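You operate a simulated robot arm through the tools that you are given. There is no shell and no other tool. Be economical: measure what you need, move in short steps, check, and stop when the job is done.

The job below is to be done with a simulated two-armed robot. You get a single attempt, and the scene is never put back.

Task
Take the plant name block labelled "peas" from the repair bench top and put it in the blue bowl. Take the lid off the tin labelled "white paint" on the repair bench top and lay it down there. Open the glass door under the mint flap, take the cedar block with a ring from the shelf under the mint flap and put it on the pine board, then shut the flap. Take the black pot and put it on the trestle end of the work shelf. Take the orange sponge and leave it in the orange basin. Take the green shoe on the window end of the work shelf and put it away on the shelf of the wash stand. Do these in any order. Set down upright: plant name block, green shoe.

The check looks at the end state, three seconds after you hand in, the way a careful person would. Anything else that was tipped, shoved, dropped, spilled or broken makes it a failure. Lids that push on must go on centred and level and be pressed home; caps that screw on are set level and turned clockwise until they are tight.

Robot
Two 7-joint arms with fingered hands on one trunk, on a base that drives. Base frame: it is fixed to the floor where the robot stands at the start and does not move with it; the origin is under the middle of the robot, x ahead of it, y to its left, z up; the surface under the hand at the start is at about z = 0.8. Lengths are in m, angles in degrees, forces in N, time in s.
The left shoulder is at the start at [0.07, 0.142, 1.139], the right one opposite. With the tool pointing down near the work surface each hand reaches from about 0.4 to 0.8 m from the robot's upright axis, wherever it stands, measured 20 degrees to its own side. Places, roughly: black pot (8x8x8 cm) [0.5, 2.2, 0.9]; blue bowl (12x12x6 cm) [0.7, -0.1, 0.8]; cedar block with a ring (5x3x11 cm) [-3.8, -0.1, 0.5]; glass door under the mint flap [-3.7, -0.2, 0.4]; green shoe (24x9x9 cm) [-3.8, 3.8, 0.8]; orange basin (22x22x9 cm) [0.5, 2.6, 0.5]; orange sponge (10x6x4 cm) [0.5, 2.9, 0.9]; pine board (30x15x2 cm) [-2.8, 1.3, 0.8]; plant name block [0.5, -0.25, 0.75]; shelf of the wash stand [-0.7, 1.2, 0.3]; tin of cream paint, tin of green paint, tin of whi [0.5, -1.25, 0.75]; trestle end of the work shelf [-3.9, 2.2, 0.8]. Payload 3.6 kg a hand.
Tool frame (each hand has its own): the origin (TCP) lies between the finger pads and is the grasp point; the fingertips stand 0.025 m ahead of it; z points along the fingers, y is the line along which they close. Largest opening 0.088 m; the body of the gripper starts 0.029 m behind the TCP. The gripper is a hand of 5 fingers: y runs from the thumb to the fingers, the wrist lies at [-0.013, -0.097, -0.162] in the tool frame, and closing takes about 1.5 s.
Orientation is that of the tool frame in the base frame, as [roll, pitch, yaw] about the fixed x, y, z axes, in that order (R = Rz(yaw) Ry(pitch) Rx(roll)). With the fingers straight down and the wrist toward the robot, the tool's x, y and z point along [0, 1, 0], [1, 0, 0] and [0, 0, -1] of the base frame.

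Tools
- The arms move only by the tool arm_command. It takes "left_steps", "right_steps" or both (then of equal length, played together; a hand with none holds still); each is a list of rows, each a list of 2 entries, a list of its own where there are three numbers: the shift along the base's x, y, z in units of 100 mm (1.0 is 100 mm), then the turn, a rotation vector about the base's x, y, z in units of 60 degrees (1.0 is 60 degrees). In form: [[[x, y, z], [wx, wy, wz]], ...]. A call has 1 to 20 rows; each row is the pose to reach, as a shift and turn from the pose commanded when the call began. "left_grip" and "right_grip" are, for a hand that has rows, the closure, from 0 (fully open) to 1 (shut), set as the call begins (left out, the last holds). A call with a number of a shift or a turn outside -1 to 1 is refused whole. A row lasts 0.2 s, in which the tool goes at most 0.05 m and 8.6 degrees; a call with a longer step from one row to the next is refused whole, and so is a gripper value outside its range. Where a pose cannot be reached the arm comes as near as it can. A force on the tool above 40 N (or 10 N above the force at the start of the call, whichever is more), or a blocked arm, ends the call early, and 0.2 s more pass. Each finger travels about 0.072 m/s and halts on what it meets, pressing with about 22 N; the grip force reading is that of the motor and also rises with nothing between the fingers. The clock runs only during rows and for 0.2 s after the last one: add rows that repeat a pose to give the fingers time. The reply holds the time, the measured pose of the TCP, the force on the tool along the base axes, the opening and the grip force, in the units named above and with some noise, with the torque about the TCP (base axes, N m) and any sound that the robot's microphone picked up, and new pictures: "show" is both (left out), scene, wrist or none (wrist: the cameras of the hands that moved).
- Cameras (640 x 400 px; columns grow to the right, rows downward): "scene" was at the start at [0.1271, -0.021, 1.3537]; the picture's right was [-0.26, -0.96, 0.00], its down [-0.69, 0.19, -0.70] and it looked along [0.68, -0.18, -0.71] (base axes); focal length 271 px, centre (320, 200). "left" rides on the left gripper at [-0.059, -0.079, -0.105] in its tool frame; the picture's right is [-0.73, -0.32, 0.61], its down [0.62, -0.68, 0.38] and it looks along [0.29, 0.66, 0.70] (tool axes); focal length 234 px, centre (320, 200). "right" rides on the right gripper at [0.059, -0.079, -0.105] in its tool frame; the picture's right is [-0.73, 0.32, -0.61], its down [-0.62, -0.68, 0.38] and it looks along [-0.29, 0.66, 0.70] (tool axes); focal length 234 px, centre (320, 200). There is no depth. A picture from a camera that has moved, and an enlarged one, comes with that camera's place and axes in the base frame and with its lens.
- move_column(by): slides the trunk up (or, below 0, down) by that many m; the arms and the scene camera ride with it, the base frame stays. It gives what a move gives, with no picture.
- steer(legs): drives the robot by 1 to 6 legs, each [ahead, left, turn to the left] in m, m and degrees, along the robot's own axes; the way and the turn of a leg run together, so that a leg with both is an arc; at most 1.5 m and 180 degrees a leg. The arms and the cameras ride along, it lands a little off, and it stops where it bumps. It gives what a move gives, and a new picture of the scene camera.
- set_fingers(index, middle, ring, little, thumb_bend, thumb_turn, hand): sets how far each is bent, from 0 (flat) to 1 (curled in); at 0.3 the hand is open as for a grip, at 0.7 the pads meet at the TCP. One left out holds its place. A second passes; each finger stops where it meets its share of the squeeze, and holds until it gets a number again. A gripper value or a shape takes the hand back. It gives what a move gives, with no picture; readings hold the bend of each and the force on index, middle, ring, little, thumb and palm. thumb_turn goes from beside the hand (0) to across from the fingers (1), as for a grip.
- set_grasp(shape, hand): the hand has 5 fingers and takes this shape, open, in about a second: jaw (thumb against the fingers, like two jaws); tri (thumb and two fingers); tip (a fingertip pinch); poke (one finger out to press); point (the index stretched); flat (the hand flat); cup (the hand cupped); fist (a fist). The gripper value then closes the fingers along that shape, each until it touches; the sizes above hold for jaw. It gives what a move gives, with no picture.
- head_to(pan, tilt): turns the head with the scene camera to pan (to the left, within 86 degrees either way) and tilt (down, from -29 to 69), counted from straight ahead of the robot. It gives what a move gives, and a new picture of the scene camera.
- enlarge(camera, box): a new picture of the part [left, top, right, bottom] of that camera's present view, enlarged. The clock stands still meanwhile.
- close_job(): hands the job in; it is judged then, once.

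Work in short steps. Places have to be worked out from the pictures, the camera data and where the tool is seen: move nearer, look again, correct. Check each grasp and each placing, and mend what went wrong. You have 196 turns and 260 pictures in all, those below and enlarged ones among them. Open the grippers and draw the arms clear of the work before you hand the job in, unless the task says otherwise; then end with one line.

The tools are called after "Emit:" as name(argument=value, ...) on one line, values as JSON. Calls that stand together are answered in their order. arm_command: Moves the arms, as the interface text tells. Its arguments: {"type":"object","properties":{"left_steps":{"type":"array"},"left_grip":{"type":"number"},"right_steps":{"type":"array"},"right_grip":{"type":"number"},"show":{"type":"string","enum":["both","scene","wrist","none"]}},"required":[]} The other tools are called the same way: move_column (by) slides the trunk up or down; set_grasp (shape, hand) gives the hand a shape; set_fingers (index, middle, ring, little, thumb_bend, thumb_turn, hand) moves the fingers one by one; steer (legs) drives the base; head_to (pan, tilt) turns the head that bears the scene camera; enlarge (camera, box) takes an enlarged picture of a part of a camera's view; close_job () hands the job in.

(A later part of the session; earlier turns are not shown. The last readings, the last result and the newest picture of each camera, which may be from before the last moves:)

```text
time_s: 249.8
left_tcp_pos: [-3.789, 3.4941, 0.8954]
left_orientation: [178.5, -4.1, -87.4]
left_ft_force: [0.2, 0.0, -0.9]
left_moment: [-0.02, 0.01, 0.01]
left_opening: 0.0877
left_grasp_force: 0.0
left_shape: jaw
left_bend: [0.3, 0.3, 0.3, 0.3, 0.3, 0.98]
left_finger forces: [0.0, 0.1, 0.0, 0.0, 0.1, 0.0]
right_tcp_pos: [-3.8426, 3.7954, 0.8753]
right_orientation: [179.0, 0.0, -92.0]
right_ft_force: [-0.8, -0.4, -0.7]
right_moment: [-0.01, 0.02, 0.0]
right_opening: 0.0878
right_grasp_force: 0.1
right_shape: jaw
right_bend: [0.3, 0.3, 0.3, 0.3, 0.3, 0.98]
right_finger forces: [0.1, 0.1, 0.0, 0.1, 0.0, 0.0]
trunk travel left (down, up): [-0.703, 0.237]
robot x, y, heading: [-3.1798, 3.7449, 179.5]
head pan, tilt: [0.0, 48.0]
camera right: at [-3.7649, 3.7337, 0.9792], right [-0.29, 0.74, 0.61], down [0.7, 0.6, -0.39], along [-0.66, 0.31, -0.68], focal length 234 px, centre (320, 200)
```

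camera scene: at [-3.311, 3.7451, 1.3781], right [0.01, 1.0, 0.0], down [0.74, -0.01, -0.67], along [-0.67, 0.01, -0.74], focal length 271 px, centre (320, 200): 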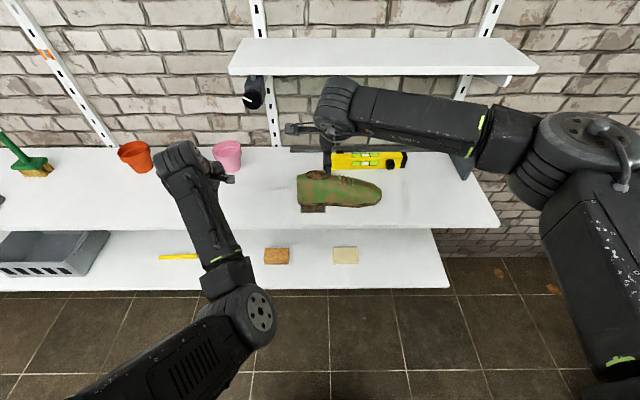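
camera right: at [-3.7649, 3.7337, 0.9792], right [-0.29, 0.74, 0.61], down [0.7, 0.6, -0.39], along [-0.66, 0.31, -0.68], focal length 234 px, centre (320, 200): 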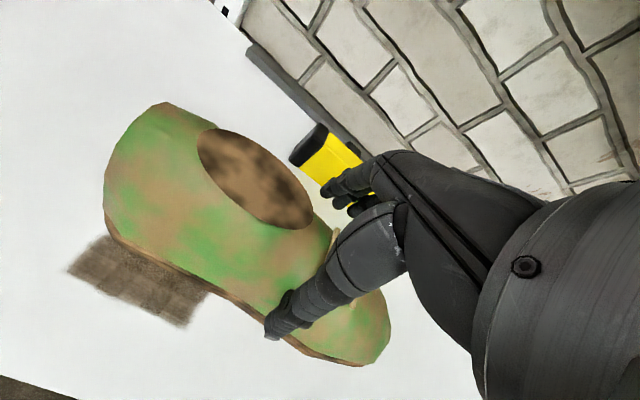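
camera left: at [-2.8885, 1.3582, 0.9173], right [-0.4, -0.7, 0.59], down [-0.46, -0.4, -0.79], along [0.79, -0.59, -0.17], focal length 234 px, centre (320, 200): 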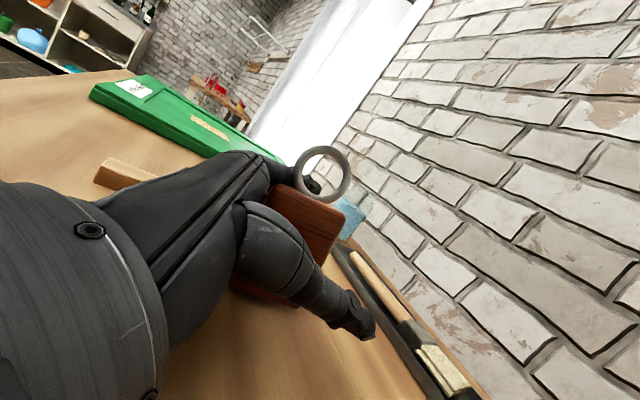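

No contact yet. Another 1.3 cm down, then close.

Emit:
arm_command(right_steps=[[[0, 0, -0.07], [0, 0, 0]], [[0, 0, -0.13], [0, 0, 0]]], show="none")

Emit:
arm_command(right_steps=[[[0, 0, 0], [0, 0, 0]], [[0, 0, 0], [0, 0, 0]], [[0, 0, 0], [0, 0, 0]], [[0, 0, 0], [0, 0, 0]], [[0, 0, 0], [0, 0, 0]], [[0, 0, 0], [0, 0, 0]], [[0, 0, 0], [0, 0, 0]]], right_grip=1, show="wrist")

```text
time_s: 250.4
left_tcp_pos: [-3.789, 3.4944, 0.8955]
left_orientation: [178.4, -4.0, -87.4]
left_ft_force: [0.1, 0.4, 0.9]
left_moment: [0.01, 0.02, -0.01]
left_opening: 0.0876
left_grasp_force: 0.1
left_shape: jaw
left_bend: [0.3, 0.3, 0.3, 0.3, 0.3, 0.98]
left_finger forces: [0.1, 0.0, 0.0, 0.0, 0.1, 0.0]
right_tcp_pos: [-3.8423, 3.7964, 0.8615]
right_orientation: [179.2, 0.0, -91.9]
right_ft_force: [-0.2, 1.0, -0.3]
right_moment: [-0.04, 0.01, 0.01]
right_opening: 0.0879
right_grasp_force: 0.1
right_shape: jaw
right_bend: [0.3, 0.3, 0.3, 0.3, 0.3, 0.98]
right_finger forces: [0.1, 0.1, 0.0, 0.0, 0.0, 0.0]
trunk travel left (down, up): [-0.703, 0.237]
robot x, y, heading: [-3.1805, 3.746, 179.5]
head pan, tilt: [0.0, 48.0]
```

```text
time_s: 252.0
left_tcp_pos: [-3.7898, 3.4964, 0.895]
left_orientation: [178.4, -4.0, -87.4]
left_ft_force: [0.2, -0.2, 0.2]
left_moment: [0.0, 0.03, -0.01]
left_opening: 0.0878
left_grasp_force: 0.1
left_shape: jaw
left_bend: [0.3, 0.3, 0.3, 0.3, 0.3, 0.98]
left_finger forces: [0.1, 0.0, 0.1, 0.1, 0.1, 0.1]
right_tcp_pos: [-3.8422, 3.796, 0.8625]
right_orientation: [179.1, 0.0, -92.0]
right_ft_force: [1.5, -1.0, 1.0]
right_moment: [0.02, 0.03, 0.07]
right_opening: 0.0589
right_grasp_force: 21.9
right_shape: jaw
right_bend: [0.74, 0.41, 0.39, 0.42, 0.54, 0.99]
right_finger forces: [10.3, 5.4, 2.2, 0.0, 19.9, 0.0]
trunk travel left (down, up): [-0.703, 0.237]
robot x, y, heading: [-3.1817, 3.7439, 179.3]
head pan, tilt: [0.0, 48.0]
camera right: at [-3.7645, 3.7338, 0.9659], right [-0.29, 0.74, 0.61], down [0.7, 0.6, -0.39], along [-0.66, 0.31, -0.68], focal length 234 px, centre (320, 200)
```

right: 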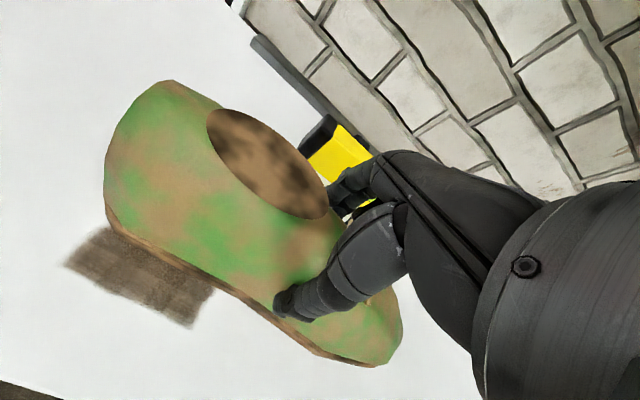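

Gripped at a 59 mm width with firm forces. I'll lift with the trunk and check.

Emit:
move_column(by=0.1)

Emit:
enlarge(camera="scene", box=[200, 60, 440, 260])

```text
time_s: 253.3
left_tcp_pos: [-3.7899, 3.4956, 0.9951]
left_orientation: [178.6, -4.1, -87.3]
left_ft_force: [0.3, 0.6, 0.5]
left_moment: [-0.02, 0.01, -0.01]
left_opening: 0.088
left_grasp_force: 0.1
left_shape: jaw
left_bend: [0.3, 0.3, 0.3, 0.3, 0.3, 0.98]
left_finger forces: [0.0, 0.1, 0.0, 0.0, 0.0, 0.0]
right_tcp_pos: [-3.8433, 3.7955, 0.9619]
right_orientation: [179.1, 0.1, -92.0]
right_ft_force: [-0.3, 1.1, -3.0]
right_moment: [0.04, 0.03, 0.0]
right_opening: 0.0589
right_grasp_force: 22.0
right_shape: jaw
right_bend: [0.74, 0.41, 0.39, 0.42, 0.54, 0.99]
right_finger forces: [11.4, 5.5, 2.5, 0.1, 19.4, 0.0]
trunk travel left (down, up): [-0.803, 0.137]
robot x, y, heading: [-3.1798, 3.7471, 179.4]
head pan, tilt: [0.0, 48.0]
```

```text
2.00 times, centred on (320, 160) of scene
camera zoom: at [-3.311, 3.7467, 1.4781], right [0.01, 1.0, 0.0], down [0.74, -0.01, -0.67], along [-0.67, 0.01, -0.74], focal length 542 px, centre (320, 280)
```

zoom: 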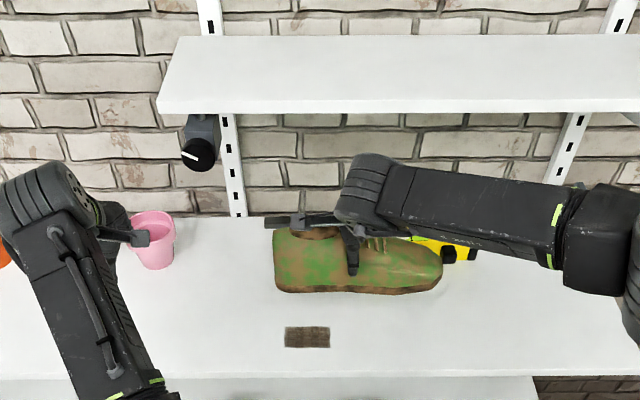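

The shoe comes up cleanly; the brown block beneath was a separate thing and stays put. I'll raise a bit more and drive round to the front of the wash stand near x≈-0.75.

Emit:
move_column(by=0.1)

Emit:
steer(legs=[[-0.5, 0, 0], [0, 1.5, 0], [0, 0.1, 0], [-1.5, 0, 0]])

```text
time_s: 254.7
left_tcp_pos: [-3.79, 3.4966, 1.0948]
left_orientation: [178.6, -4.1, -87.4]
left_ft_force: [0.4, -0.6, -0.1]
left_moment: [0.0, 0.01, 0.01]
left_opening: 0.0879
left_grasp_force: 0.0
left_shape: jaw
left_bend: [0.3, 0.3, 0.3, 0.3, 0.3, 0.98]
left_finger forces: [0.0, 0.0, 0.0, 0.0, 0.1, 0.1]
right_tcp_pos: [-3.8437, 3.7965, 1.0618]
right_orientation: [179.1, 0.0, -91.9]
right_ft_force: [-0.4, -0.9, -3.5]
right_moment: [0.0, 0.0, -0.01]
right_opening: 0.0588
right_grasp_force: 22.1
right_shape: jaw
right_bend: [0.74, 0.41, 0.39, 0.42, 0.54, 0.99]
right_finger forces: [11.3, 5.5, 2.5, 0.0, 19.4, 0.1]
trunk travel left (down, up): [-0.903, 0.037]
robot x, y, heading: [-3.1798, 3.7451, 179.6]
head pan, tilt: [0.0, 48.0]
```

```text
time_s: 272.4
left_tcp_pos: [-1.8043, 1.8772, 1.0946]
left_orientation: [178.5, -4.1, -88.7]
left_ft_force: [-0.4, -0.1, 0.1]
left_moment: [0.0, 0.0, -0.01]
left_opening: 0.0879
left_grasp_force: 0.1
left_shape: jaw
left_bend: [0.3, 0.3, 0.3, 0.3, 0.3, 0.98]
left_finger forces: [0.0, 0.1, 0.0, 0.0, 0.1, 0.0]
right_tcp_pos: [-1.8511, 2.1796, 1.0612]
right_orientation: [179.1, -0.1, -93.2]
right_ft_force: [0.4, 0.1, -3.2]
right_moment: [0.06, 0.01, 0.0]
right_opening: 0.0586
right_grasp_force: 22.1
right_shape: jaw
right_bend: [0.74, 0.41, 0.39, 0.42, 0.54, 0.99]
right_finger forces: [11.5, 5.2, 2.5, 0.0, 19.5, 0.0]
trunk travel left (down, up): [-0.903, 0.037]
robot x, y, heading: [-1.1872, 2.1157, 178.2]
head pan, tilt: [0.0, 48.0]
camera scene: at [-1.3196, 2.119, 1.5781], right [0.03, 1.0, 0.0], down [0.74, -0.02, -0.67], along [-0.67, 0.02, -0.74], focal length 271 px, centre (320, 200)
```

scene: 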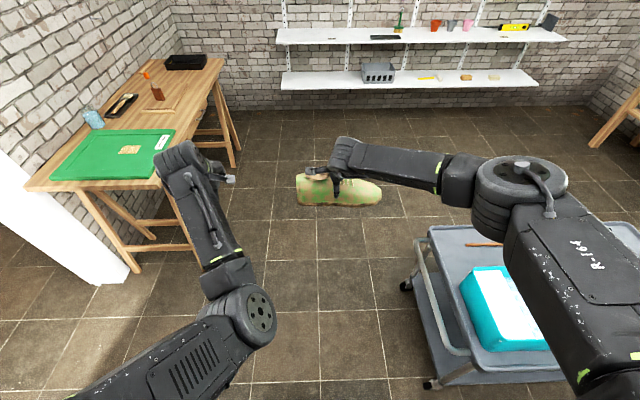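

Clear so far. I'll back 0.35 m further, turn to face the wash stand, and look.

Emit:
steer(legs=[[-0.35, 0, 0], [0, 0, 91]])

```text
time_s: 278.6
left_tcp_pos: [-0.5679, 1.5011, 1.0956]
left_orientation: [178.6, -4.1, 3.9]
left_ft_force: [0.5, -1.1, 0.5]
left_moment: [0.0, 0.0, 0.0]
left_opening: 0.0876
left_grasp_force: 0.1
left_shape: jaw
left_bend: [0.3, 0.3, 0.3, 0.3, 0.3, 0.98]
left_finger forces: [0.0, 0.1, 0.1, 0.1, 0.0, 0.0]
right_tcp_pos: [-0.8678, 1.4407, 1.0617]
right_orientation: [179.1, 0.0, -0.6]
right_ft_force: [-0.2, -0.1, -2.9]
right_moment: [-0.04, 0.07, 0.0]
right_opening: 0.0586
right_grasp_force: 22.0
right_shape: jaw
right_bend: [0.74, 0.41, 0.39, 0.42, 0.55, 0.99]
right_finger forces: [11.1, 5.3, 2.5, 0.0, 19.1, 0.0]
trunk travel left (down, up): [-0.903, 0.037]
robot x, y, heading: [-0.8325, 2.1049, -88.9]
head pan, tilt: [0.0, 48.0]
camera scene: at [-0.8321, 1.9752, 1.5782], right [-1.0, -0.02, 0.0], down [-0.01, 0.74, -0.67], along [0.01, -0.67, -0.74], focal length 271 px, centre (320, 200)
```

scene: 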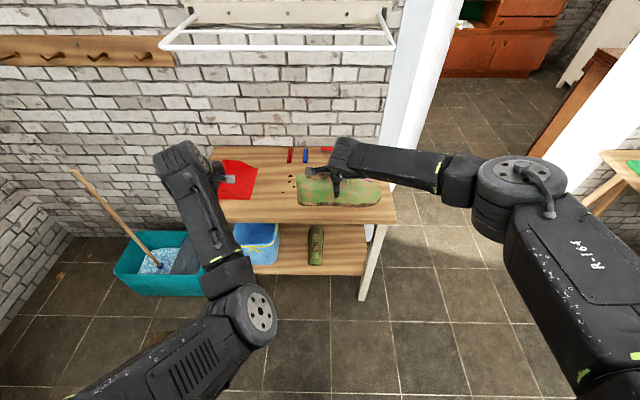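

The shelf's free space is between the other shoe (x≈-0.82) and the right leg (x≈-1.06), so the shoe must lie along y. I'll test whether the right hand can turn 90° outward.

Emit:
arm_command(right_steps=[[[0, 0.05, 0], [0, 0, -0.13]], [[0.05, 0.1, 0], [0, 0, -0.26]], [[0.1, 0.15, 0], [0, 0, -0.39]], [[0.15, 0.2, 0], [0, 0, -0.52]], [[0.2, 0.2, 0], [0, 0, -0.65]], [[0.2, 0.2, 0], [0, 0, -0.78]], [[0.2, 0.2, 0], [0, 0, -0.9]]], show="none")

Emit:
arm_command(right_steps=[[[0, 0.0, 0], [0, 0, -0.13]], [[0, 0, 0], [0, 0, -0.26]], [[0, 0, 0], [0, 0, -0.39]], [[0, 0, 0], [0, 0, -0.52]], [[0, 0, 0], [0, 0, -0.6]]], show="scene")

```text
time_s: 280.2
left_tcp_pos: [-0.5665, 1.5003, 1.0948]
left_orientation: [178.5, -4.2, 4.1]
left_ft_force: [0.3, 0.4, 0.2]
left_moment: [0.01, -0.01, 0.0]
left_opening: 0.0881
left_grasp_force: 0.1
left_shape: jaw
left_bend: [0.3, 0.3, 0.3, 0.3, 0.3, 0.98]
left_finger forces: [0.1, 0.0, 0.0, 0.1, 0.0, 0.1]
right_tcp_pos: [-0.846, 1.46, 1.0623]
right_orientation: [179.1, 0.1, -54.6]
right_ft_force: [-0.3, -0.5, -2.4]
right_moment: [0.03, 0.03, -0.01]
right_opening: 0.0586
right_grasp_force: 22.3
right_shape: jaw
right_bend: [0.74, 0.41, 0.39, 0.42, 0.55, 0.99]
right_finger forces: [11.2, 5.5, 2.7, 0.1, 19.2, 0.0]
trunk travel left (down, up): [-0.903, 0.037]
robot x, y, heading: [-0.8311, 2.107, -88.9]
head pan, tilt: [0.0, 48.0]
```

```text
time_s: 281.4
left_tcp_pos: [-0.567, 1.5002, 1.095]
left_orientation: [178.6, -4.1, 3.9]
left_ft_force: [-0.1, 0.2, -0.5]
left_moment: [0.0, 0.04, 0.0]
left_opening: 0.088
left_grasp_force: 0.1
left_shape: jaw
left_bend: [0.3, 0.3, 0.3, 0.3, 0.3, 0.98]
left_finger forces: [0.0, 0.0, 0.0, 0.1, 0.0, 0.0]
right_tcp_pos: [-0.893, 1.5244, 1.0571]
right_orientation: [-179.6, -0.9, -88.3]
right_ft_force: [0.1, -0.7, -3.0]
right_moment: [0.01, 0.01, 0.0]
right_opening: 0.0584
right_grasp_force: 22.1
right_shape: jaw
right_bend: [0.74, 0.41, 0.4, 0.42, 0.55, 0.98]
right_finger forces: [11.7, 5.4, 2.9, 0.1, 19.9, 0.0]
right hand out of reach, approached as far as the arm can: row 2, 3, 4, 5
trunk travel left (down, up): [-0.903, 0.037]
robot x, y, heading: [-0.8322, 2.1024, -89.1]
head pan, tilt: [0.0, 48.0]
camera scene: at [-0.8315, 1.9749, 1.5781], right [-1.0, -0.02, 0.0], down [-0.01, 0.74, -0.67], along [0.01, -0.67, -0.74], focal length 271 px, centre (320, 200)
```

scene: 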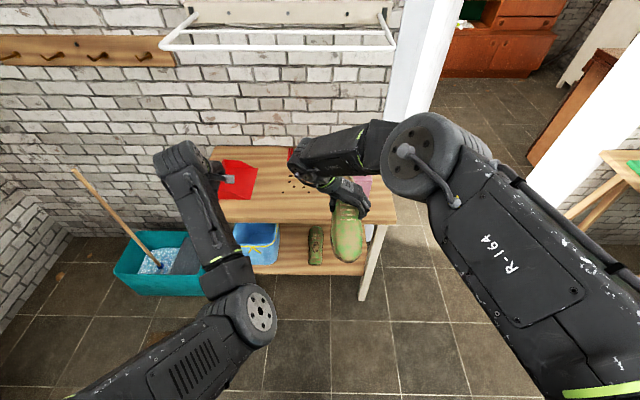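

The outward turn puts the elbow in a bad place for the shelf leg. Turning inward (+60°) and coming from the front-right corner should work better. I'll rotate back and move the left hand aside.

Emit:
arm_command(right_steps=[[[0, -0.1, 0], [0, 0, 0.13]], [[0, -0.2, 0], [0, 0, 0.26]], [[0, -0.3, 0], [0, 0, 0.39]], [[0, -0.4, 0], [0, 0, 0.52]], [[0, -0.4, 0], [0, 0, 0.65]], [[0, -0.4, 0], [0, 0, 0.78]], [[0, -0.4, 0], [0, 0, 0.9]]], left_steps=[[[0.15, 0.1, 0], [0, 0, 0]], [[0.3, 0.2, 0], [0, 0, 0]], [[0.45, 0.3, 0], [0, 0, 0]], [[0.6, 0.4, 0], [0, 0, 0]], [[0.75, 0.5, 0], [0, 0, 0]], [[0.9, 0.6, 0], [0, 0, 0]], [[1.0, 0.7, 0], [0, 0, 0]]], show="none")

Emit:
arm_command(right_steps=[[[0, 0, 0], [0, 0, 0.13]], [[0, 0, 0], [0, 0, 0.26]], [[0, 0, 0], [0, 0, 0.39]], [[0, 0, 0], [0, 0, 0.52]], [[0, 0, 0], [0, 0, 0.65]], [[0, 0, 0], [0, 0, 0.78]], [[0, 0, 0], [0, 0, 0.9]]], left_steps=[[[0.15, 0.1, 0], [0, 0, 0]], [[0.3, 0.2, 0], [0, 0, 0]], [[0.45, 0.3, 0], [0, 0, 0]], [[0.6, 0.4, 0], [0, 0, 0]], [[0.75, 0.5, 0], [0, 0, 0]], [[0.9, 0.6, 0], [0, 0, 0]], [[1.0, 0.7, 0], [0, 0, 0]]], show="none")

Emit:
arm_command(right_steps=[[[0, 0, 0], [0, 0, 0.13]], [[0, 0, 0], [0, 0, 0.26]], [[0, 0, 0], [0, 0, 0.39]], [[0, 0, 0], [0, 0, 0.52]], [[0, 0, 0], [0, 0, 0.6]]], show="scene")

```text
time_s: 283.1
left_tcp_pos: [-0.4516, 1.5595, 1.0889]
left_orientation: [178.5, -5.0, 4.7]
left_ft_force: [0.1, 0.2, 0.6]
left_moment: [0.01, 0.0, 0.02]
left_opening: 0.0881
left_grasp_force: 0.1
left_shape: jaw
left_bend: [0.3, 0.3, 0.3, 0.3, 0.3, 0.98]
left_finger forces: [0.0, 0.0, 0.1, 0.1, 0.1, 0.0]
left hand out of reach, approached as far as the arm can: row 3, 4, 5, 6, 7
right_tcp_pos: [-0.8891, 1.4813, 1.0568]
right_orientation: [-179.6, -0.9, -34.1]
right_ft_force: [0.1, 0.7, -3.5]
right_moment: [0.0, 0.04, 0.01]
right_opening: 0.0584
right_grasp_force: 22.8
right_shape: jaw
right_bend: [0.74, 0.41, 0.4, 0.42, 0.55, 0.98]
right_finger forces: [11.8, 5.3, 3.0, 0.1, 20.1, 0.1]
trunk travel left (down, up): [-0.903, 0.037]
robot x, y, heading: [-0.8295, 2.1054, -89.3]
head pan, tilt: [0.0, 48.0]
```

```text
time_s: 284.6
left_tcp_pos: [-0.3594, 1.6258, 1.0854]
left_orientation: [178.4, -4.1, 4.0]
left_ft_force: [0.5, 0.1, -1.0]
left_moment: [-0.03, -0.01, 0.01]
left_opening: 0.0879
left_grasp_force: 0.0
left_shape: jaw
left_bend: [0.3, 0.3, 0.3, 0.3, 0.3, 0.98]
left_finger forces: [0.0, 0.0, 0.1, 0.0, 0.1, 0.0]
right_tcp_pos: [-0.8912, 1.4826, 1.0573]
right_orientation: [-179.6, -1.1, 19.9]
right_ft_force: [-0.2, -0.3, -3.4]
right_moment: [-0.02, 0.01, -0.01]
right_opening: 0.0584
right_grasp_force: 22.2
right_shape: jaw
right_bend: [0.74, 0.41, 0.4, 0.42, 0.55, 0.98]
right_finger forces: [11.9, 5.4, 2.8, 0.0, 20.1, 0.0]
trunk travel left (down, up): [-0.903, 0.037]
robot x, y, heading: [-0.832, 2.102, -88.9]
head pan, tilt: [0.0, 48.0]
```

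```text
time_s: 285.9
left_tcp_pos: [-0.3595, 1.6258, 1.0854]
left_orientation: [178.6, -4.1, 4.0]
left_ft_force: [0.2, 0.2, -0.2]
left_moment: [-0.01, 0.03, 0.04]
left_opening: 0.088
left_grasp_force: 0.0
left_shape: jaw
left_bend: [0.3, 0.3, 0.3, 0.3, 0.3, 0.98]
left_finger forces: [0.1, 0.0, 0.0, 0.0, 0.1, 0.0]
right_tcp_pos: [-0.8903, 1.4803, 1.0574]
right_orientation: [-179.6, -1.0, 43.3]
right_ft_force: [0.4, -0.9, -2.9]
right_moment: [-0.03, 0.04, -0.02]
right_opening: 0.0584
right_grasp_force: 22.0
right_shape: jaw
right_bend: [0.74, 0.41, 0.4, 0.42, 0.55, 0.98]
right_finger forces: [11.9, 5.6, 2.9, 0.0, 19.9, 0.0]
right hand out of reach, approached as far as the arm can: row 4, 5
trunk travel left (down, up): [-0.903, 0.037]
robot x, y, heading: [-0.8313, 2.1057, -89.1]
head pan, tilt: [0.0, 48.0]
camera scene: at [-0.8311, 1.9754, 1.5782], right [-1.0, -0.02, 0.0], down [-0.01, 0.74, -0.67], along [0.01, -0.67, -0.74], focal length 271 px, centre (320, 200)
```

scene: 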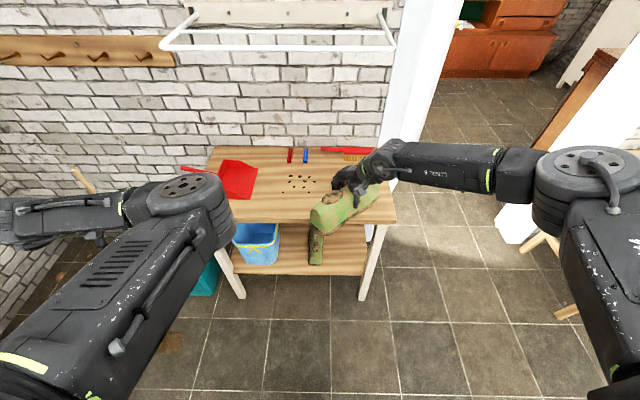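

The inward limit is about 44°, so I'll take heading -44° and enter the shelf from its open right end. First I'll go to a staging spot right of the stand.

Emit:
steer(legs=[[0, 0, 45], [-0.348, -0.92, 0]])

Emit:
move_column(by=-0.5)

Emit:
head_to(pan=5, tilt=45)

```text
time_s: 293.1
left_tcp_pos: [-1.0514, 1.678, 1.0841]
left_orientation: [178.6, -4.1, 49.3]
left_ft_force: [0.4, 0.2, 0.9]
left_moment: [0.01, 0.0, -0.04]
left_opening: 0.0879
left_grasp_force: 0.1
left_shape: jaw
left_bend: [0.3, 0.3, 0.3, 0.3, 0.3, 0.98]
left_finger forces: [0.1, 0.0, 0.1, 0.0, 0.1, 0.0]
right_tcp_pos: [-1.3216, 1.1979, 1.0567]
right_orientation: [-179.6, -1.1, 88.4]
right_ft_force: [1.0, -0.8, -3.2]
right_moment: [-0.03, 0.01, -0.03]
right_opening: 0.0584
right_grasp_force: 21.4
right_shape: jaw
right_bend: [0.74, 0.41, 0.4, 0.42, 0.55, 0.98]
right_finger forces: [11.8, 5.3, 2.6, 0.0, 19.7, 0.1]
trunk travel left (down, up): [-0.903, 0.037]
robot x, y, heading: [-1.7225, 1.6756, -43.7]
head pan, tilt: [0.0, 48.0]
camera scene: at [-1.6308, 1.5884, 1.5781], right [-0.69, -0.72, 0.0], down [-0.54, 0.51, -0.67], along [0.48, -0.46, -0.74], focal length 271 px, centre (320, 200)
```

scene: 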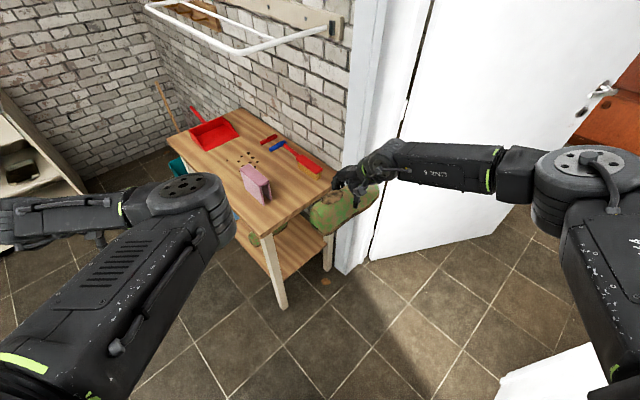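

```text
refused: -0.5 is not a number from -0.4 to 0.4
```

```text
time_s: 293.7
left_tcp_pos: [-1.0512, 1.6761, 1.0852]
left_orientation: [178.7, -4.1, 49.4]
left_ft_force: [-0.1, -0.3, 0.5]
left_moment: [0.01, 0.01, 0.01]
left_opening: 0.0876
left_grasp_force: 0.0
left_shape: jaw
left_bend: [0.3, 0.3, 0.3, 0.3, 0.3, 0.98]
left_finger forces: [0.0, 0.0, 0.0, 0.1, 0.0, 0.0]
right_tcp_pos: [-1.3218, 1.1971, 1.0571]
right_orientation: [-179.6, -1.0, 88.5]
right_ft_force: [0.7, 0.4, -2.9]
right_moment: [0.0, 0.0, 0.0]
right_opening: 0.0585
right_grasp_force: 22.1
right_shape: jaw
right_bend: [0.74, 0.41, 0.4, 0.42, 0.55, 0.98]
right_finger forces: [11.8, 5.2, 2.7, 0.0, 19.7, 0.0]
trunk travel left (down, up): [-0.903, 0.037]
robot x, y, heading: [-1.7301, 1.6795, -43.6]
head pan, tilt: [5.0, 45.0]
camera scene: at [-1.625, 1.5916, 1.5823], right [-0.63, -0.78, 0.0], down [-0.55, 0.44, -0.71], along [0.55, -0.44, -0.71], focal length 271 px, centre (320, 200)
```

scene: 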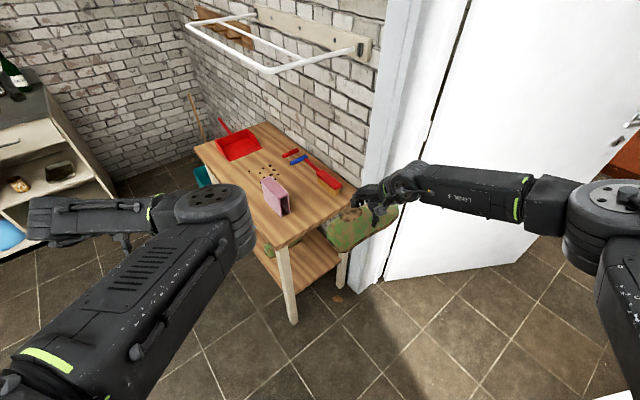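

The stand's right end is open between its legs (y 1.02–1.31), with a free shelf end. I'll lower the trunk in two steps.

Emit:
move_column(by=-0.32)

Emit:
move_column(by=-0.3)

Emit:
head_to(pan=10, tilt=38)

Emit:
enlarge(camera="right", box=[0, 0, 640, 400])

```text
time_s: 296.9
left_tcp_pos: [-1.0523, 1.6774, 0.7656]
left_orientation: [178.4, -4.1, 49.3]
left_ft_force: [0.3, 0.1, -0.2]
left_moment: [-0.01, 0.01, -0.03]
left_opening: 0.088
left_grasp_force: 0.0
left_shape: jaw
left_bend: [0.3, 0.3, 0.3, 0.3, 0.3, 0.98]
left_finger forces: [0.0, 0.0, 0.0, 0.0, 0.0, 0.0]
right_tcp_pos: [-1.3215, 1.1966, 0.7361]
right_orientation: [-179.6, -1.0, 88.5]
right_ft_force: [0.4, 0.2, -2.9]
right_moment: [-0.02, -0.03, 0.02]
right_opening: 0.0582
right_grasp_force: 22.0
right_shape: jaw
right_bend: [0.74, 0.41, 0.4, 0.42, 0.55, 0.98]
right_finger forces: [11.8, 5.3, 2.6, 0.0, 19.7, 0.0]
trunk travel left (down, up): [-0.583, 0.357]
robot x, y, heading: [-1.7233, 1.6777, -43.6]
head pan, tilt: [5.0, 45.0]
```

```text
time_s: 299.9
left_tcp_pos: [-1.0515, 1.6771, 0.4656]
left_orientation: [178.4, -4.1, 49.5]
left_ft_force: [0.8, 0.0, -0.8]
left_moment: [-0.02, -0.01, 0.02]
left_opening: 0.0878
left_grasp_force: 0.0
left_shape: jaw
left_bend: [0.3, 0.3, 0.3, 0.3, 0.3, 0.98]
left_finger forces: [0.1, 0.1, 0.0, 0.1, 0.0, 0.0]
right_tcp_pos: [-1.3227, 1.1976, 0.4376]
right_orientation: [-179.7, -1.0, 88.5]
right_ft_force: [-1.0, 0.6, -4.1]
right_moment: [-0.01, -0.03, 0.0]
right_opening: 0.0585
right_grasp_force: 21.8
right_shape: jaw
right_bend: [0.74, 0.41, 0.4, 0.42, 0.55, 0.98]
right_finger forces: [11.8, 5.3, 2.6, 0.0, 19.7, 0.1]
trunk travel left (down, up): [-0.283, 0.657]
robot x, y, heading: [-1.7242, 1.6803, -43.7]
head pan, tilt: [5.0, 45.0]
```

```text
time_s: 300.6
left_tcp_pos: [-1.0528, 1.6779, 0.4651]
left_orientation: [178.7, -4.1, 49.4]
left_ft_force: [1.3, -0.5, -0.2]
left_moment: [-0.01, 0.0, -0.02]
left_opening: 0.0881
left_grasp_force: 0.2
left_shape: jaw
left_bend: [0.3, 0.3, 0.3, 0.3, 0.3, 0.98]
left_finger forces: [0.0, 0.1, 0.1, 0.0, 0.0, 0.1]
right_tcp_pos: [-1.3206, 1.1977, 0.4373]
right_orientation: [-179.5, -1.0, 88.5]
right_ft_force: [-0.1, -1.1, -2.5]
right_moment: [-0.04, 0.0, 0.0]
right_opening: 0.0585
right_grasp_force: 22.1
right_shape: jaw
right_bend: [0.74, 0.41, 0.4, 0.42, 0.55, 0.98]
right_finger forces: [11.7, 5.3, 2.6, 0.0, 19.8, 0.0]
trunk travel left (down, up): [-0.283, 0.657]
robot x, y, heading: [-1.7238, 1.6768, -43.6]
head pan, tilt: [10.0, 38.0]
camera scene: at [-1.6171, 1.5948, 0.9726], right [-0.56, -0.83, 0.0], down [-0.51, 0.34, -0.79], along [0.65, -0.44, -0.62], focal length 271 px, centre (320, 200)
```

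scene: 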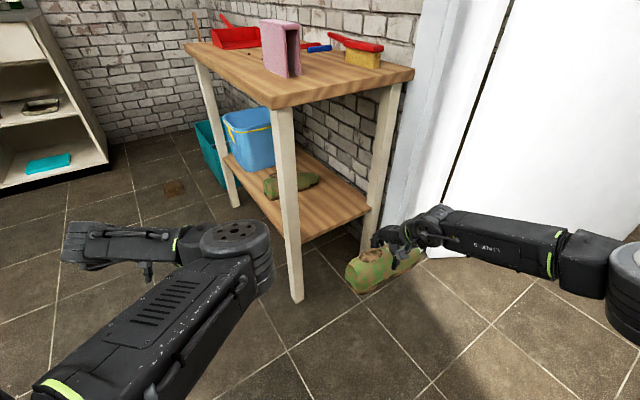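

```text
1.00 times, centred on (320, 200) of right (not enlarged: the box is as wide or as high as the picture)
camera zoom: at [-1.3991, 1.256, 0.5435], right [0.31, -0.74, 0.59], down [-0.7, -0.6, -0.39], along [0.64, -0.29, -0.71], focal length 234 px, centre (320, 200)
```

zoom: 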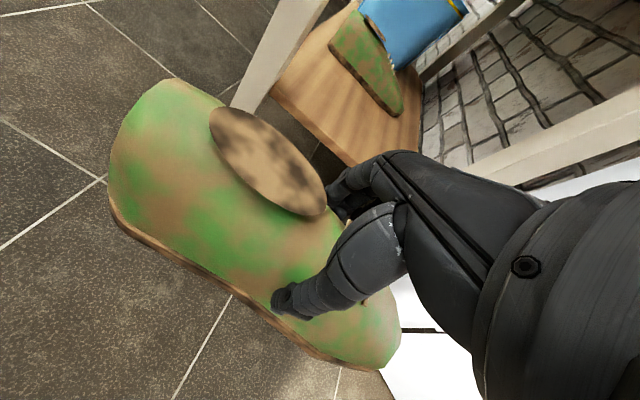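

The shelf is at z≈0.30 with a clear end. The shoe is at the right height, so I'll drive it in sideways, 2 cm toward -y and then 0.35 m in +x.

Emit:
steer(legs=[[0.015, -0.016, 0], [0.13, 0.123, 0]])

Emit:
enlarge(camera="right", box=[0, 0, 640, 400])

```text
time_s: 302.5
left_tcp_pos: [-0.8758, 1.6517, 0.464]
left_orientation: [178.6, -4.1, 48.9]
left_ft_force: [0.6, -0.1, 0.3]
left_moment: [-0.01, -0.02, 0.02]
left_opening: 0.088
left_grasp_force: 0.1
left_shape: jaw
left_bend: [0.3, 0.3, 0.3, 0.3, 0.3, 0.98]
left_finger forces: [0.0, 0.0, 0.0, 0.0, 0.0, 0.1]
right_tcp_pos: [-1.1485, 1.1741, 0.4375]
right_orientation: [-179.7, -1.0, 88.2]
right_ft_force: [-0.7, 0.7, -3.2]
right_moment: [-0.05, 0.0, -0.03]
right_opening: 0.0586
right_grasp_force: 22.4
right_shape: jaw
right_bend: [0.74, 0.41, 0.4, 0.42, 0.55, 0.98]
right_finger forces: [11.8, 5.2, 2.7, 0.0, 19.6, 0.0]
trunk travel left (down, up): [-0.283, 0.657]
robot x, y, heading: [-1.552, 1.6538, -44.0]
head pan, tilt: [10.0, 38.0]
camera scene: at [-1.4413, 1.5726, 0.9725], right [-0.56, -0.83, 0.0], down [-0.51, 0.35, -0.79], along [0.65, -0.44, -0.62], focal length 271 px, centre (320, 200)
```

scene: 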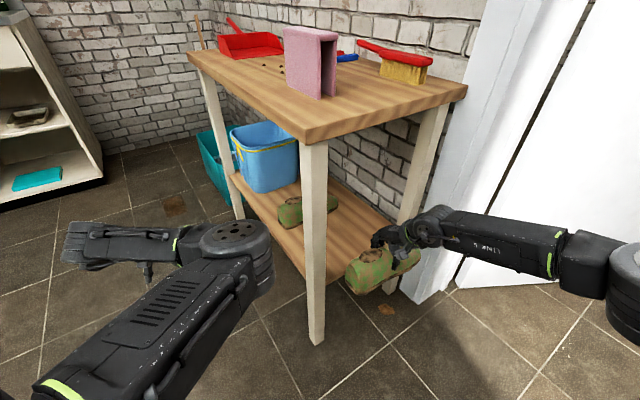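

```text
1.00 times, centred on (320, 200) of right (not enlarged: the box is as wide or as high as the picture)
camera zoom: at [-1.2257, 1.2324, 0.5433], right [0.3, -0.75, 0.59], down [-0.7, -0.59, -0.39], along [0.64, -0.3, -0.71], focal length 234 px, centre (320, 200)
```

zoom: 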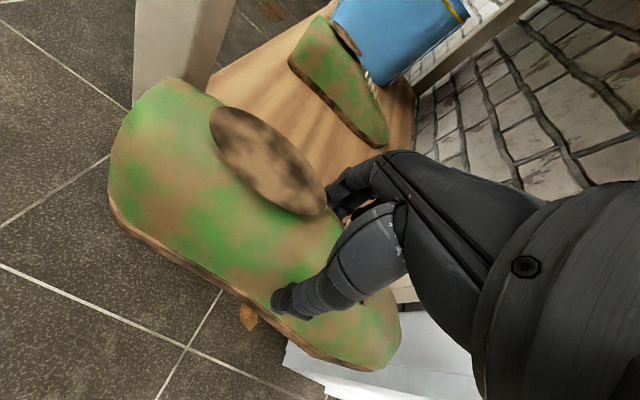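

Lined up between the legs. Driving in the rest of the way.

Emit:
steer(legs=[[0.132, 0.124, 0]])

Emit:
enlarge(camera="right", box=[0, 0, 640, 400])

```text
time_s: 304.0
left_tcp_pos: [-0.6948, 1.6496, 0.4648]
left_orientation: [178.6, -4.1, 49.0]
left_ft_force: [0.5, 0.5, 0.0]
left_moment: [-0.03, 0.03, -0.01]
left_opening: 0.0878
left_grasp_force: 0.1
left_shape: jaw
left_bend: [0.3, 0.3, 0.3, 0.3, 0.3, 0.98]
left_finger forces: [0.0, 0.0, 0.0, 0.0, 0.1, 0.0]
right_tcp_pos: [-0.9679, 1.1705, 0.4364]
right_orientation: [-179.6, -1.0, 88.2]
right_ft_force: [0.3, -0.9, -3.2]
right_moment: [-0.03, -0.03, 0.01]
right_opening: 0.0584
right_grasp_force: 22.5
right_shape: jaw
right_bend: [0.74, 0.41, 0.4, 0.42, 0.55, 0.98]
right_finger forces: [11.8, 5.4, 2.7, 0.0, 19.7, 0.0]
trunk travel left (down, up): [-0.283, 0.657]
robot x, y, heading: [-1.3681, 1.649, -44.0]
head pan, tilt: [10.0, 38.0]
camera scene: at [-1.2602, 1.5698, 0.9725], right [-0.56, -0.83, 0.0], down [-0.51, 0.35, -0.79], along [0.65, -0.44, -0.62], focal length 271 px, centre (320, 200)
```

scene: 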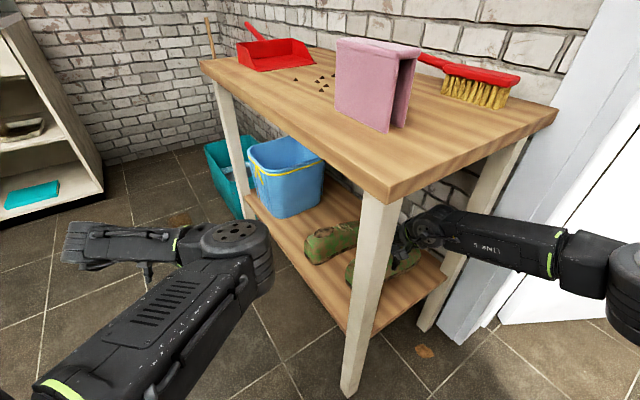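

```text
1.00 times, centred on (320, 200) of right (not enlarged: the box is as wide or as high as the picture)
camera zoom: at [-1.0448, 1.2295, 0.5432], right [0.3, -0.75, 0.59], down [-0.7, -0.59, -0.39], along [0.64, -0.3, -0.71], focal length 234 px, centre (320, 200)
```

zoom: 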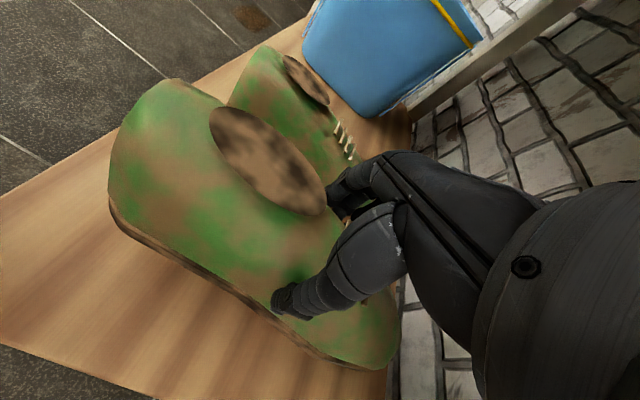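

The shoe is above the shelf, beside its mate. Lowering to contact.

Emit:
move_column(by=-0.06)

Emit:
move_column(by=-0.01)

Emit:
move_column(by=-0.008)

```text
time_s: 305.0
left_tcp_pos: [-0.6957, 1.6498, 0.4068]
left_orientation: [178.4, -4.0, 49.0]
left_ft_force: [0.8, -0.5, 0.0]
left_moment: [-0.01, 0.02, -0.03]
left_opening: 0.088
left_grasp_force: 0.1
left_shape: jaw
left_bend: [0.3, 0.3, 0.3, 0.3, 0.3, 0.98]
left_finger forces: [0.0, 0.0, 0.0, 0.1, 0.0, 0.1]
right_tcp_pos: [-0.9681, 1.1724, 0.3823]
right_orientation: [-179.9, -0.8, 88.1]
right_ft_force: [-0.3, -1.0, 21.2]
right_moment: [-0.15, -0.28, 0.03]
right_opening: 0.0575
right_grasp_force: 21.7
right_shape: jaw
right_bend: [0.74, 0.41, 0.4, 0.42, 0.54, 0.98]
right_finger forces: [11.7, 7.5, 6.3, 0.1, 22.5, 0.0]
trunk travel left (down, up): [-0.223, 0.717]
robot x, y, heading: [-1.363, 1.654, -44.2]
head pan, tilt: [10.0, 38.0]
```

```text
time_s: 305.4
left_tcp_pos: [-0.6958, 1.649, 0.4009]
left_orientation: [178.3, -4.1, 48.9]
left_ft_force: [-0.3, 0.2, -0.6]
left_moment: [-0.03, -0.02, -0.06]
left_opening: 0.0881
left_grasp_force: 0.1
left_shape: jaw
left_bend: [0.3, 0.3, 0.3, 0.3, 0.3, 0.98]
left_finger forces: [0.1, 0.1, 0.0, 0.0, 0.0, 0.0]
right_tcp_pos: [-0.9654, 1.1706, 0.3816]
right_orientation: [179.4, -0.8, 88.0]
right_ft_force: [-5.1, 2.0, 23.5]
right_moment: [-0.03, 0.05, 0.03]
right_opening: 0.0555
right_grasp_force: 22.0
right_shape: jaw
right_bend: [0.74, 0.42, 0.41, 0.42, 0.54, 0.98]
right_finger forces: [10.4, 5.8, 4.7, 0.0, 23.7, 0.1]
trunk travel left (down, up): [-0.218, 0.722]
robot x, y, heading: [-1.3668, 1.6516, -43.8]
head pan, tilt: [10.0, 38.0]
stopped: the force on the tool passed its limit at 45 N (the readings are from after the stop); the commanded pose is now the measured one
```

```text
time_s: 305.8
left_tcp_pos: [-0.6957, 1.6491, 0.3976]
left_orientation: [178.3, -4.1, 49.0]
left_ft_force: [0.7, 0.7, 0.0]
left_moment: [-0.01, 0.01, 0.0]
left_opening: 0.0877
left_grasp_force: 0.0
left_shape: jaw
left_bend: [0.3, 0.3, 0.3, 0.3, 0.3, 0.98]
left_finger forces: [0.0, 0.1, 0.0, 0.0, 0.0, 0.0]
right_tcp_pos: [-0.9641, 1.1694, 0.3807]
right_orientation: [178.9, -0.8, 87.9]
right_ft_force: [-7.9, 4.4, 24.7]
right_moment: [0.02, 0.38, 0.12]
right_opening: 0.0559
right_grasp_force: 21.9
right_shape: jaw
right_bend: [0.75, 0.43, 0.43, 0.42, 0.51, 0.98]
right_finger forces: [9.6, 4.7, 4.2, 0.0, 25.2, 0.0]
trunk travel left (down, up): [-0.214, 0.726]
robot x, y, heading: [-1.3693, 1.6559, -44.1]
head pan, tilt: [10.0, 38.0]
stopped: the force on the tool passed its limit at 45 N (the readings are from after the stop); the commanded pose is now the measured one
```

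It's on the shelf (z≈0.32) and slightly over-pressed. I'll ease up 1 cm and look before releasing.

Emit:
move_column(by=0.012)

Emit:
enlarge(camera="right", box=[0, 0, 640, 400])

Emit:
enlarge(camera="scene", box=[260, 180, 480, 320])

```text
time_s: 306.4
left_tcp_pos: [-0.6939, 1.6484, 0.4069]
left_orientation: [178.6, -4.0, 49.1]
left_ft_force: [0.3, -0.4, 0.5]
left_moment: [-0.05, -0.02, 0.03]
left_opening: 0.0878
left_grasp_force: 0.0
left_shape: jaw
left_bend: [0.3, 0.3, 0.3, 0.3, 0.3, 0.98]
left_finger forces: [0.0, 0.0, 0.1, 0.0, 0.1, 0.0]
right_tcp_pos: [-0.964, 1.1693, 0.3855]
right_orientation: [179.5, -0.9, 87.9]
right_ft_force: [-0.4, 0.2, -3.5]
right_moment: [-0.02, 0.0, 0.02]
right_opening: 0.0574
right_grasp_force: 22.1
right_shape: jaw
right_bend: [0.74, 0.42, 0.41, 0.42, 0.53, 0.98]
right_finger forces: [11.6, 5.5, 2.8, 0.0, 20.2, 0.1]
trunk travel left (down, up): [-0.226, 0.714]
robot x, y, heading: [-1.3675, 1.6515, -43.9]
head pan, tilt: [10.0, 38.0]
```

```text
1.00 times, centred on (320, 200) of right (not enlarged: the box is as wide or as high as the picture)
camera zoom: at [-1.0425, 1.2284, 0.491], right [0.29, -0.75, 0.6], down [-0.7, -0.59, -0.4], along [0.65, -0.3, -0.69], focal length 234 px, centre (320, 200)
```

zoom: 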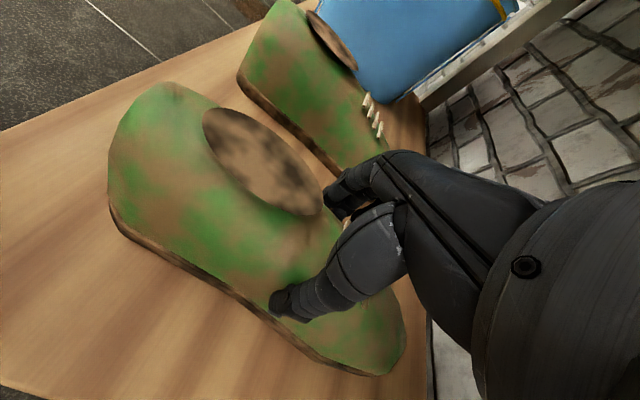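

```text
2.86 times, centred on (370, 250) of scene
camera zoom: at [-1.2605, 1.5698, 0.9147], right [-0.56, -0.83, 0.0], down [-0.51, 0.35, -0.79], along [0.65, -0.44, -0.62], focal length 775 px, centre (177, 57)
```

zoom: 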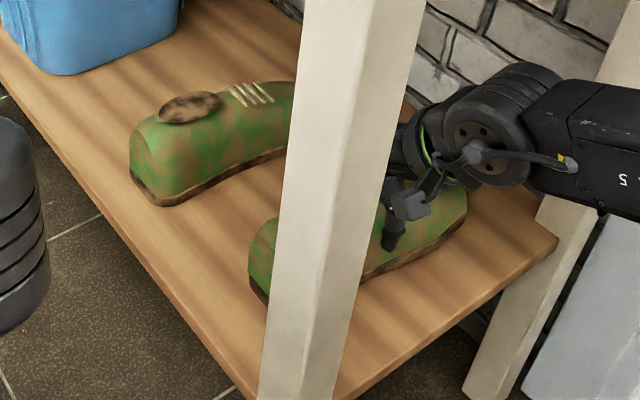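

It's 3 mm off the shelf now. I'll lower 5 mm and open.

Emit:
move_column(by=-0.005)

Emit:
arm_command(right_steps=[[[0, 0, 0], [0, 0, 0]], [[0, 0, 0], [0, 0, 0]], [[0, 0, 0], [0, 0, 0]], [[0, 0, 0], [0, 0, 0]], [[0, 0, 0], [0, 0, 0]]], right_grip=0, show="none")

Emit:
move_column(by=0.07)

Emit:
enlarge(camera="right", box=[0, 0, 640, 400])

```text
time_s: 306.9
left_tcp_pos: [-0.6949, 1.6495, 0.4017]
left_orientation: [178.5, -4.0, 48.8]
left_ft_force: [0.5, 0.2, -0.2]
left_moment: [0.0, -0.01, 0.02]
left_opening: 0.0877
left_grasp_force: 0.1
left_shape: jaw
left_bend: [0.3, 0.3, 0.3, 0.3, 0.3, 0.98]
left_finger forces: [0.0, 0.0, 0.0, 0.1, 0.0, 0.1]
right_tcp_pos: [-0.9635, 1.1697, 0.3833]
right_orientation: [179.3, -0.8, 88.0]
right_ft_force: [-1.7, -0.1, 2.5]
right_moment: [-0.02, -0.07, -0.01]
right_opening: 0.0574
right_grasp_force: 22.1
right_shape: jaw
right_bend: [0.74, 0.42, 0.41, 0.42, 0.53, 0.98]
right_finger forces: [11.2, 5.8, 2.9, 0.1, 21.0, 0.1]
trunk travel left (down, up): [-0.221, 0.719]
robot x, y, heading: [-1.366, 1.653, -44.2]
head pan, tilt: [10.0, 38.0]
```

```text
time_s: 308.1
left_tcp_pos: [-0.6949, 1.6503, 0.4018]
left_orientation: [178.5, -4.1, 48.9]
left_ft_force: [0.2, -0.1, -0.5]
left_moment: [0.0, 0.01, -0.01]
left_opening: 0.0879
left_grasp_force: 0.0
left_shape: jaw
left_bend: [0.3, 0.3, 0.3, 0.3, 0.3, 0.98]
left_finger forces: [0.0, 0.0, 0.0, 0.0, 0.0, 0.0]
right_tcp_pos: [-0.964, 1.1689, 0.3824]
right_orientation: [179.4, -0.8, 87.9]
right_ft_force: [-0.7, -0.5, 0.5]
right_moment: [-0.03, -0.05, 0.02]
right_opening: 0.0877
right_grasp_force: 0.0
right_shape: jaw
right_bend: [0.3, 0.3, 0.3, 0.3, 0.3, 0.98]
right_finger forces: [0.1, 0.1, 0.0, 0.0, 0.1, 0.0]
trunk travel left (down, up): [-0.221, 0.719]
robot x, y, heading: [-1.368, 1.6543, -44.2]
head pan, tilt: [10.0, 38.0]
```

```text
time_s: 309.2
left_tcp_pos: [-0.6956, 1.6497, 0.4722]
left_orientation: [178.6, -4.1, 49.0]
left_ft_force: [0.5, 0.1, -0.2]
left_moment: [0.01, -0.01, 0.01]
left_opening: 0.088
left_grasp_force: 0.1
left_shape: jaw
left_bend: [0.3, 0.3, 0.3, 0.3, 0.3, 0.98]
left_finger forces: [0.0, 0.0, 0.0, 0.0, 0.1, 0.0]
right_tcp_pos: [-0.9643, 1.1686, 0.4527]
right_orientation: [179.4, -0.9, 88.0]
right_ft_force: [-0.2, 0.4, 0.1]
right_moment: [0.02, -0.04, 0.01]
right_opening: 0.0877
right_grasp_force: 0.1
right_shape: jaw
right_bend: [0.3, 0.3, 0.3, 0.3, 0.3, 0.98]
right_finger forces: [0.0, 0.0, 0.0, 0.0, 0.0, 0.1]
trunk travel left (down, up): [-0.291, 0.649]
robot x, y, heading: [-1.3695, 1.651, -43.8]
head pan, tilt: [10.0, 38.0]
```

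```text
1.00 times, centred on (320, 200) of right (not enlarged: the box is as wide or as high as the picture)
camera zoom: at [-1.0425, 1.2284, 0.5571], right [0.29, -0.75, 0.6], down [-0.7, -0.59, -0.4], along [0.65, -0.3, -0.69], focal length 234 px, centre (320, 200)
```

zoom: 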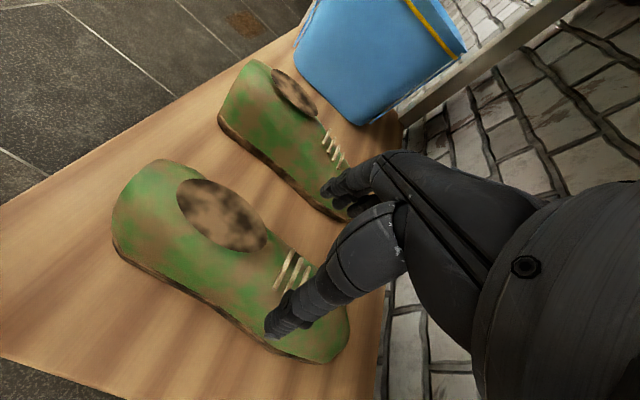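

The shoe stands upright beside its mate. I'll raise 2 cm more and back straight out along -x, then raise the trunk.

Emit:
move_column(by=0.02)

Emit:
steer(legs=[[-0.26, -0.25, 0]])

Emit:
move_column(by=0.4)

```text
time_s: 309.9
left_tcp_pos: [-0.6952, 1.6483, 0.4927]
left_orientation: [178.6, -4.1, 49.0]
left_ft_force: [-0.5, 0.8, -1.0]
left_moment: [0.01, -0.03, -0.01]
left_opening: 0.0877
left_grasp_force: 0.1
left_shape: jaw
left_bend: [0.3, 0.3, 0.3, 0.3, 0.3, 0.98]
left_finger forces: [0.0, 0.0, 0.1, 0.0, 0.0, 0.0]
right_tcp_pos: [-0.9638, 1.1697, 0.4721]
right_orientation: [179.4, -1.0, 88.0]
right_ft_force: [0.3, -0.3, 0.2]
right_moment: [0.01, -0.01, 0.02]
right_opening: 0.0876
right_grasp_force: 0.0
right_shape: jaw
right_bend: [0.3, 0.3, 0.3, 0.3, 0.3, 0.98]
right_finger forces: [0.0, 0.1, 0.0, 0.0, 0.1, 0.0]
trunk travel left (down, up): [-0.311, 0.629]
robot x, y, heading: [-1.3707, 1.6546, -43.9]
head pan, tilt: [10.0, 38.0]
```

```text
time_s: 312.2
left_tcp_pos: [-1.0556, 1.6508, 0.4928]
left_orientation: [178.6, -4.0, 48.9]
left_ft_force: [-0.1, 0.8, -0.8]
left_moment: [0.03, 0.0, 0.0]
left_opening: 0.088
left_grasp_force: 0.0
left_shape: jaw
left_bend: [0.3, 0.3, 0.3, 0.3, 0.3, 0.98]
left_finger forces: [0.0, 0.0, 0.0, 0.1, 0.1, 0.1]
right_tcp_pos: [-1.3243, 1.1732, 0.4734]
right_orientation: [179.4, -0.8, 88.0]
right_ft_force: [0.4, 0.0, -0.4]
right_moment: [0.02, 0.04, 0.0]
right_opening: 0.0874
right_grasp_force: 0.1
right_shape: jaw
right_bend: [0.3, 0.3, 0.3, 0.3, 0.3, 0.98]
right_finger forces: [0.0, 0.1, 0.1, 0.0, 0.0, 0.0]
trunk travel left (down, up): [-0.311, 0.629]
robot x, y, heading: [-1.726, 1.6587, -44.2]
head pan, tilt: [10.0, 38.0]
camera scene: at [-1.6208, 1.5727, 1.0001], right [-0.56, -0.83, 0.0], down [-0.51, 0.35, -0.79], along [0.65, -0.44, -0.62], focal length 271 px, centre (320, 200)
```

scene: 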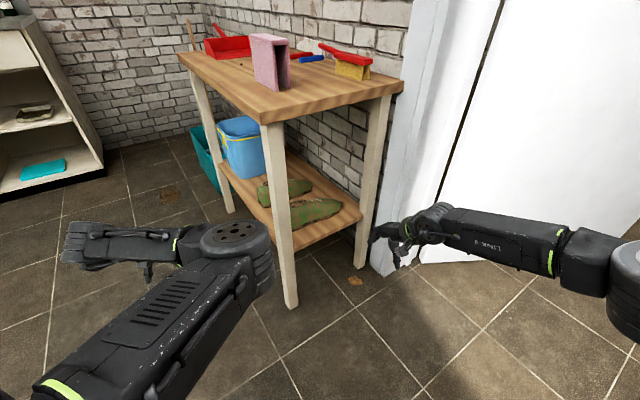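

```text
time_s: 316.0
left_tcp_pos: [-1.0539, 1.6502, 0.8923]
left_orientation: [178.5, -4.1, 48.9]
left_ft_force: [0.3, -0.1, 0.5]
left_moment: [0.01, -0.01, -0.02]
left_opening: 0.088
left_grasp_force: 0.1
left_shape: jaw
left_bend: [0.3, 0.3, 0.3, 0.3, 0.3, 0.98]
left_finger forces: [0.1, 0.0, 0.0, 0.0, 0.0, 0.1]
right_tcp_pos: [-1.3242, 1.1718, 0.8724]
right_orientation: [179.5, -0.9, 87.9]
right_ft_force: [-1.1, -0.3, 0.5]
right_moment: [0.01, -0.01, 0.03]
right_opening: 0.0878
right_grasp_force: 0.0
right_shape: jaw
right_bend: [0.3, 0.3, 0.3, 0.3, 0.3, 0.98]
right_finger forces: [0.1, 0.0, 0.1, 0.1, 0.0, 0.0]
trunk travel left (down, up): [-0.711, 0.229]
robot x, y, heading: [-1.7297, 1.6537, -44.1]
head pan, tilt: [10.0, 38.0]
```

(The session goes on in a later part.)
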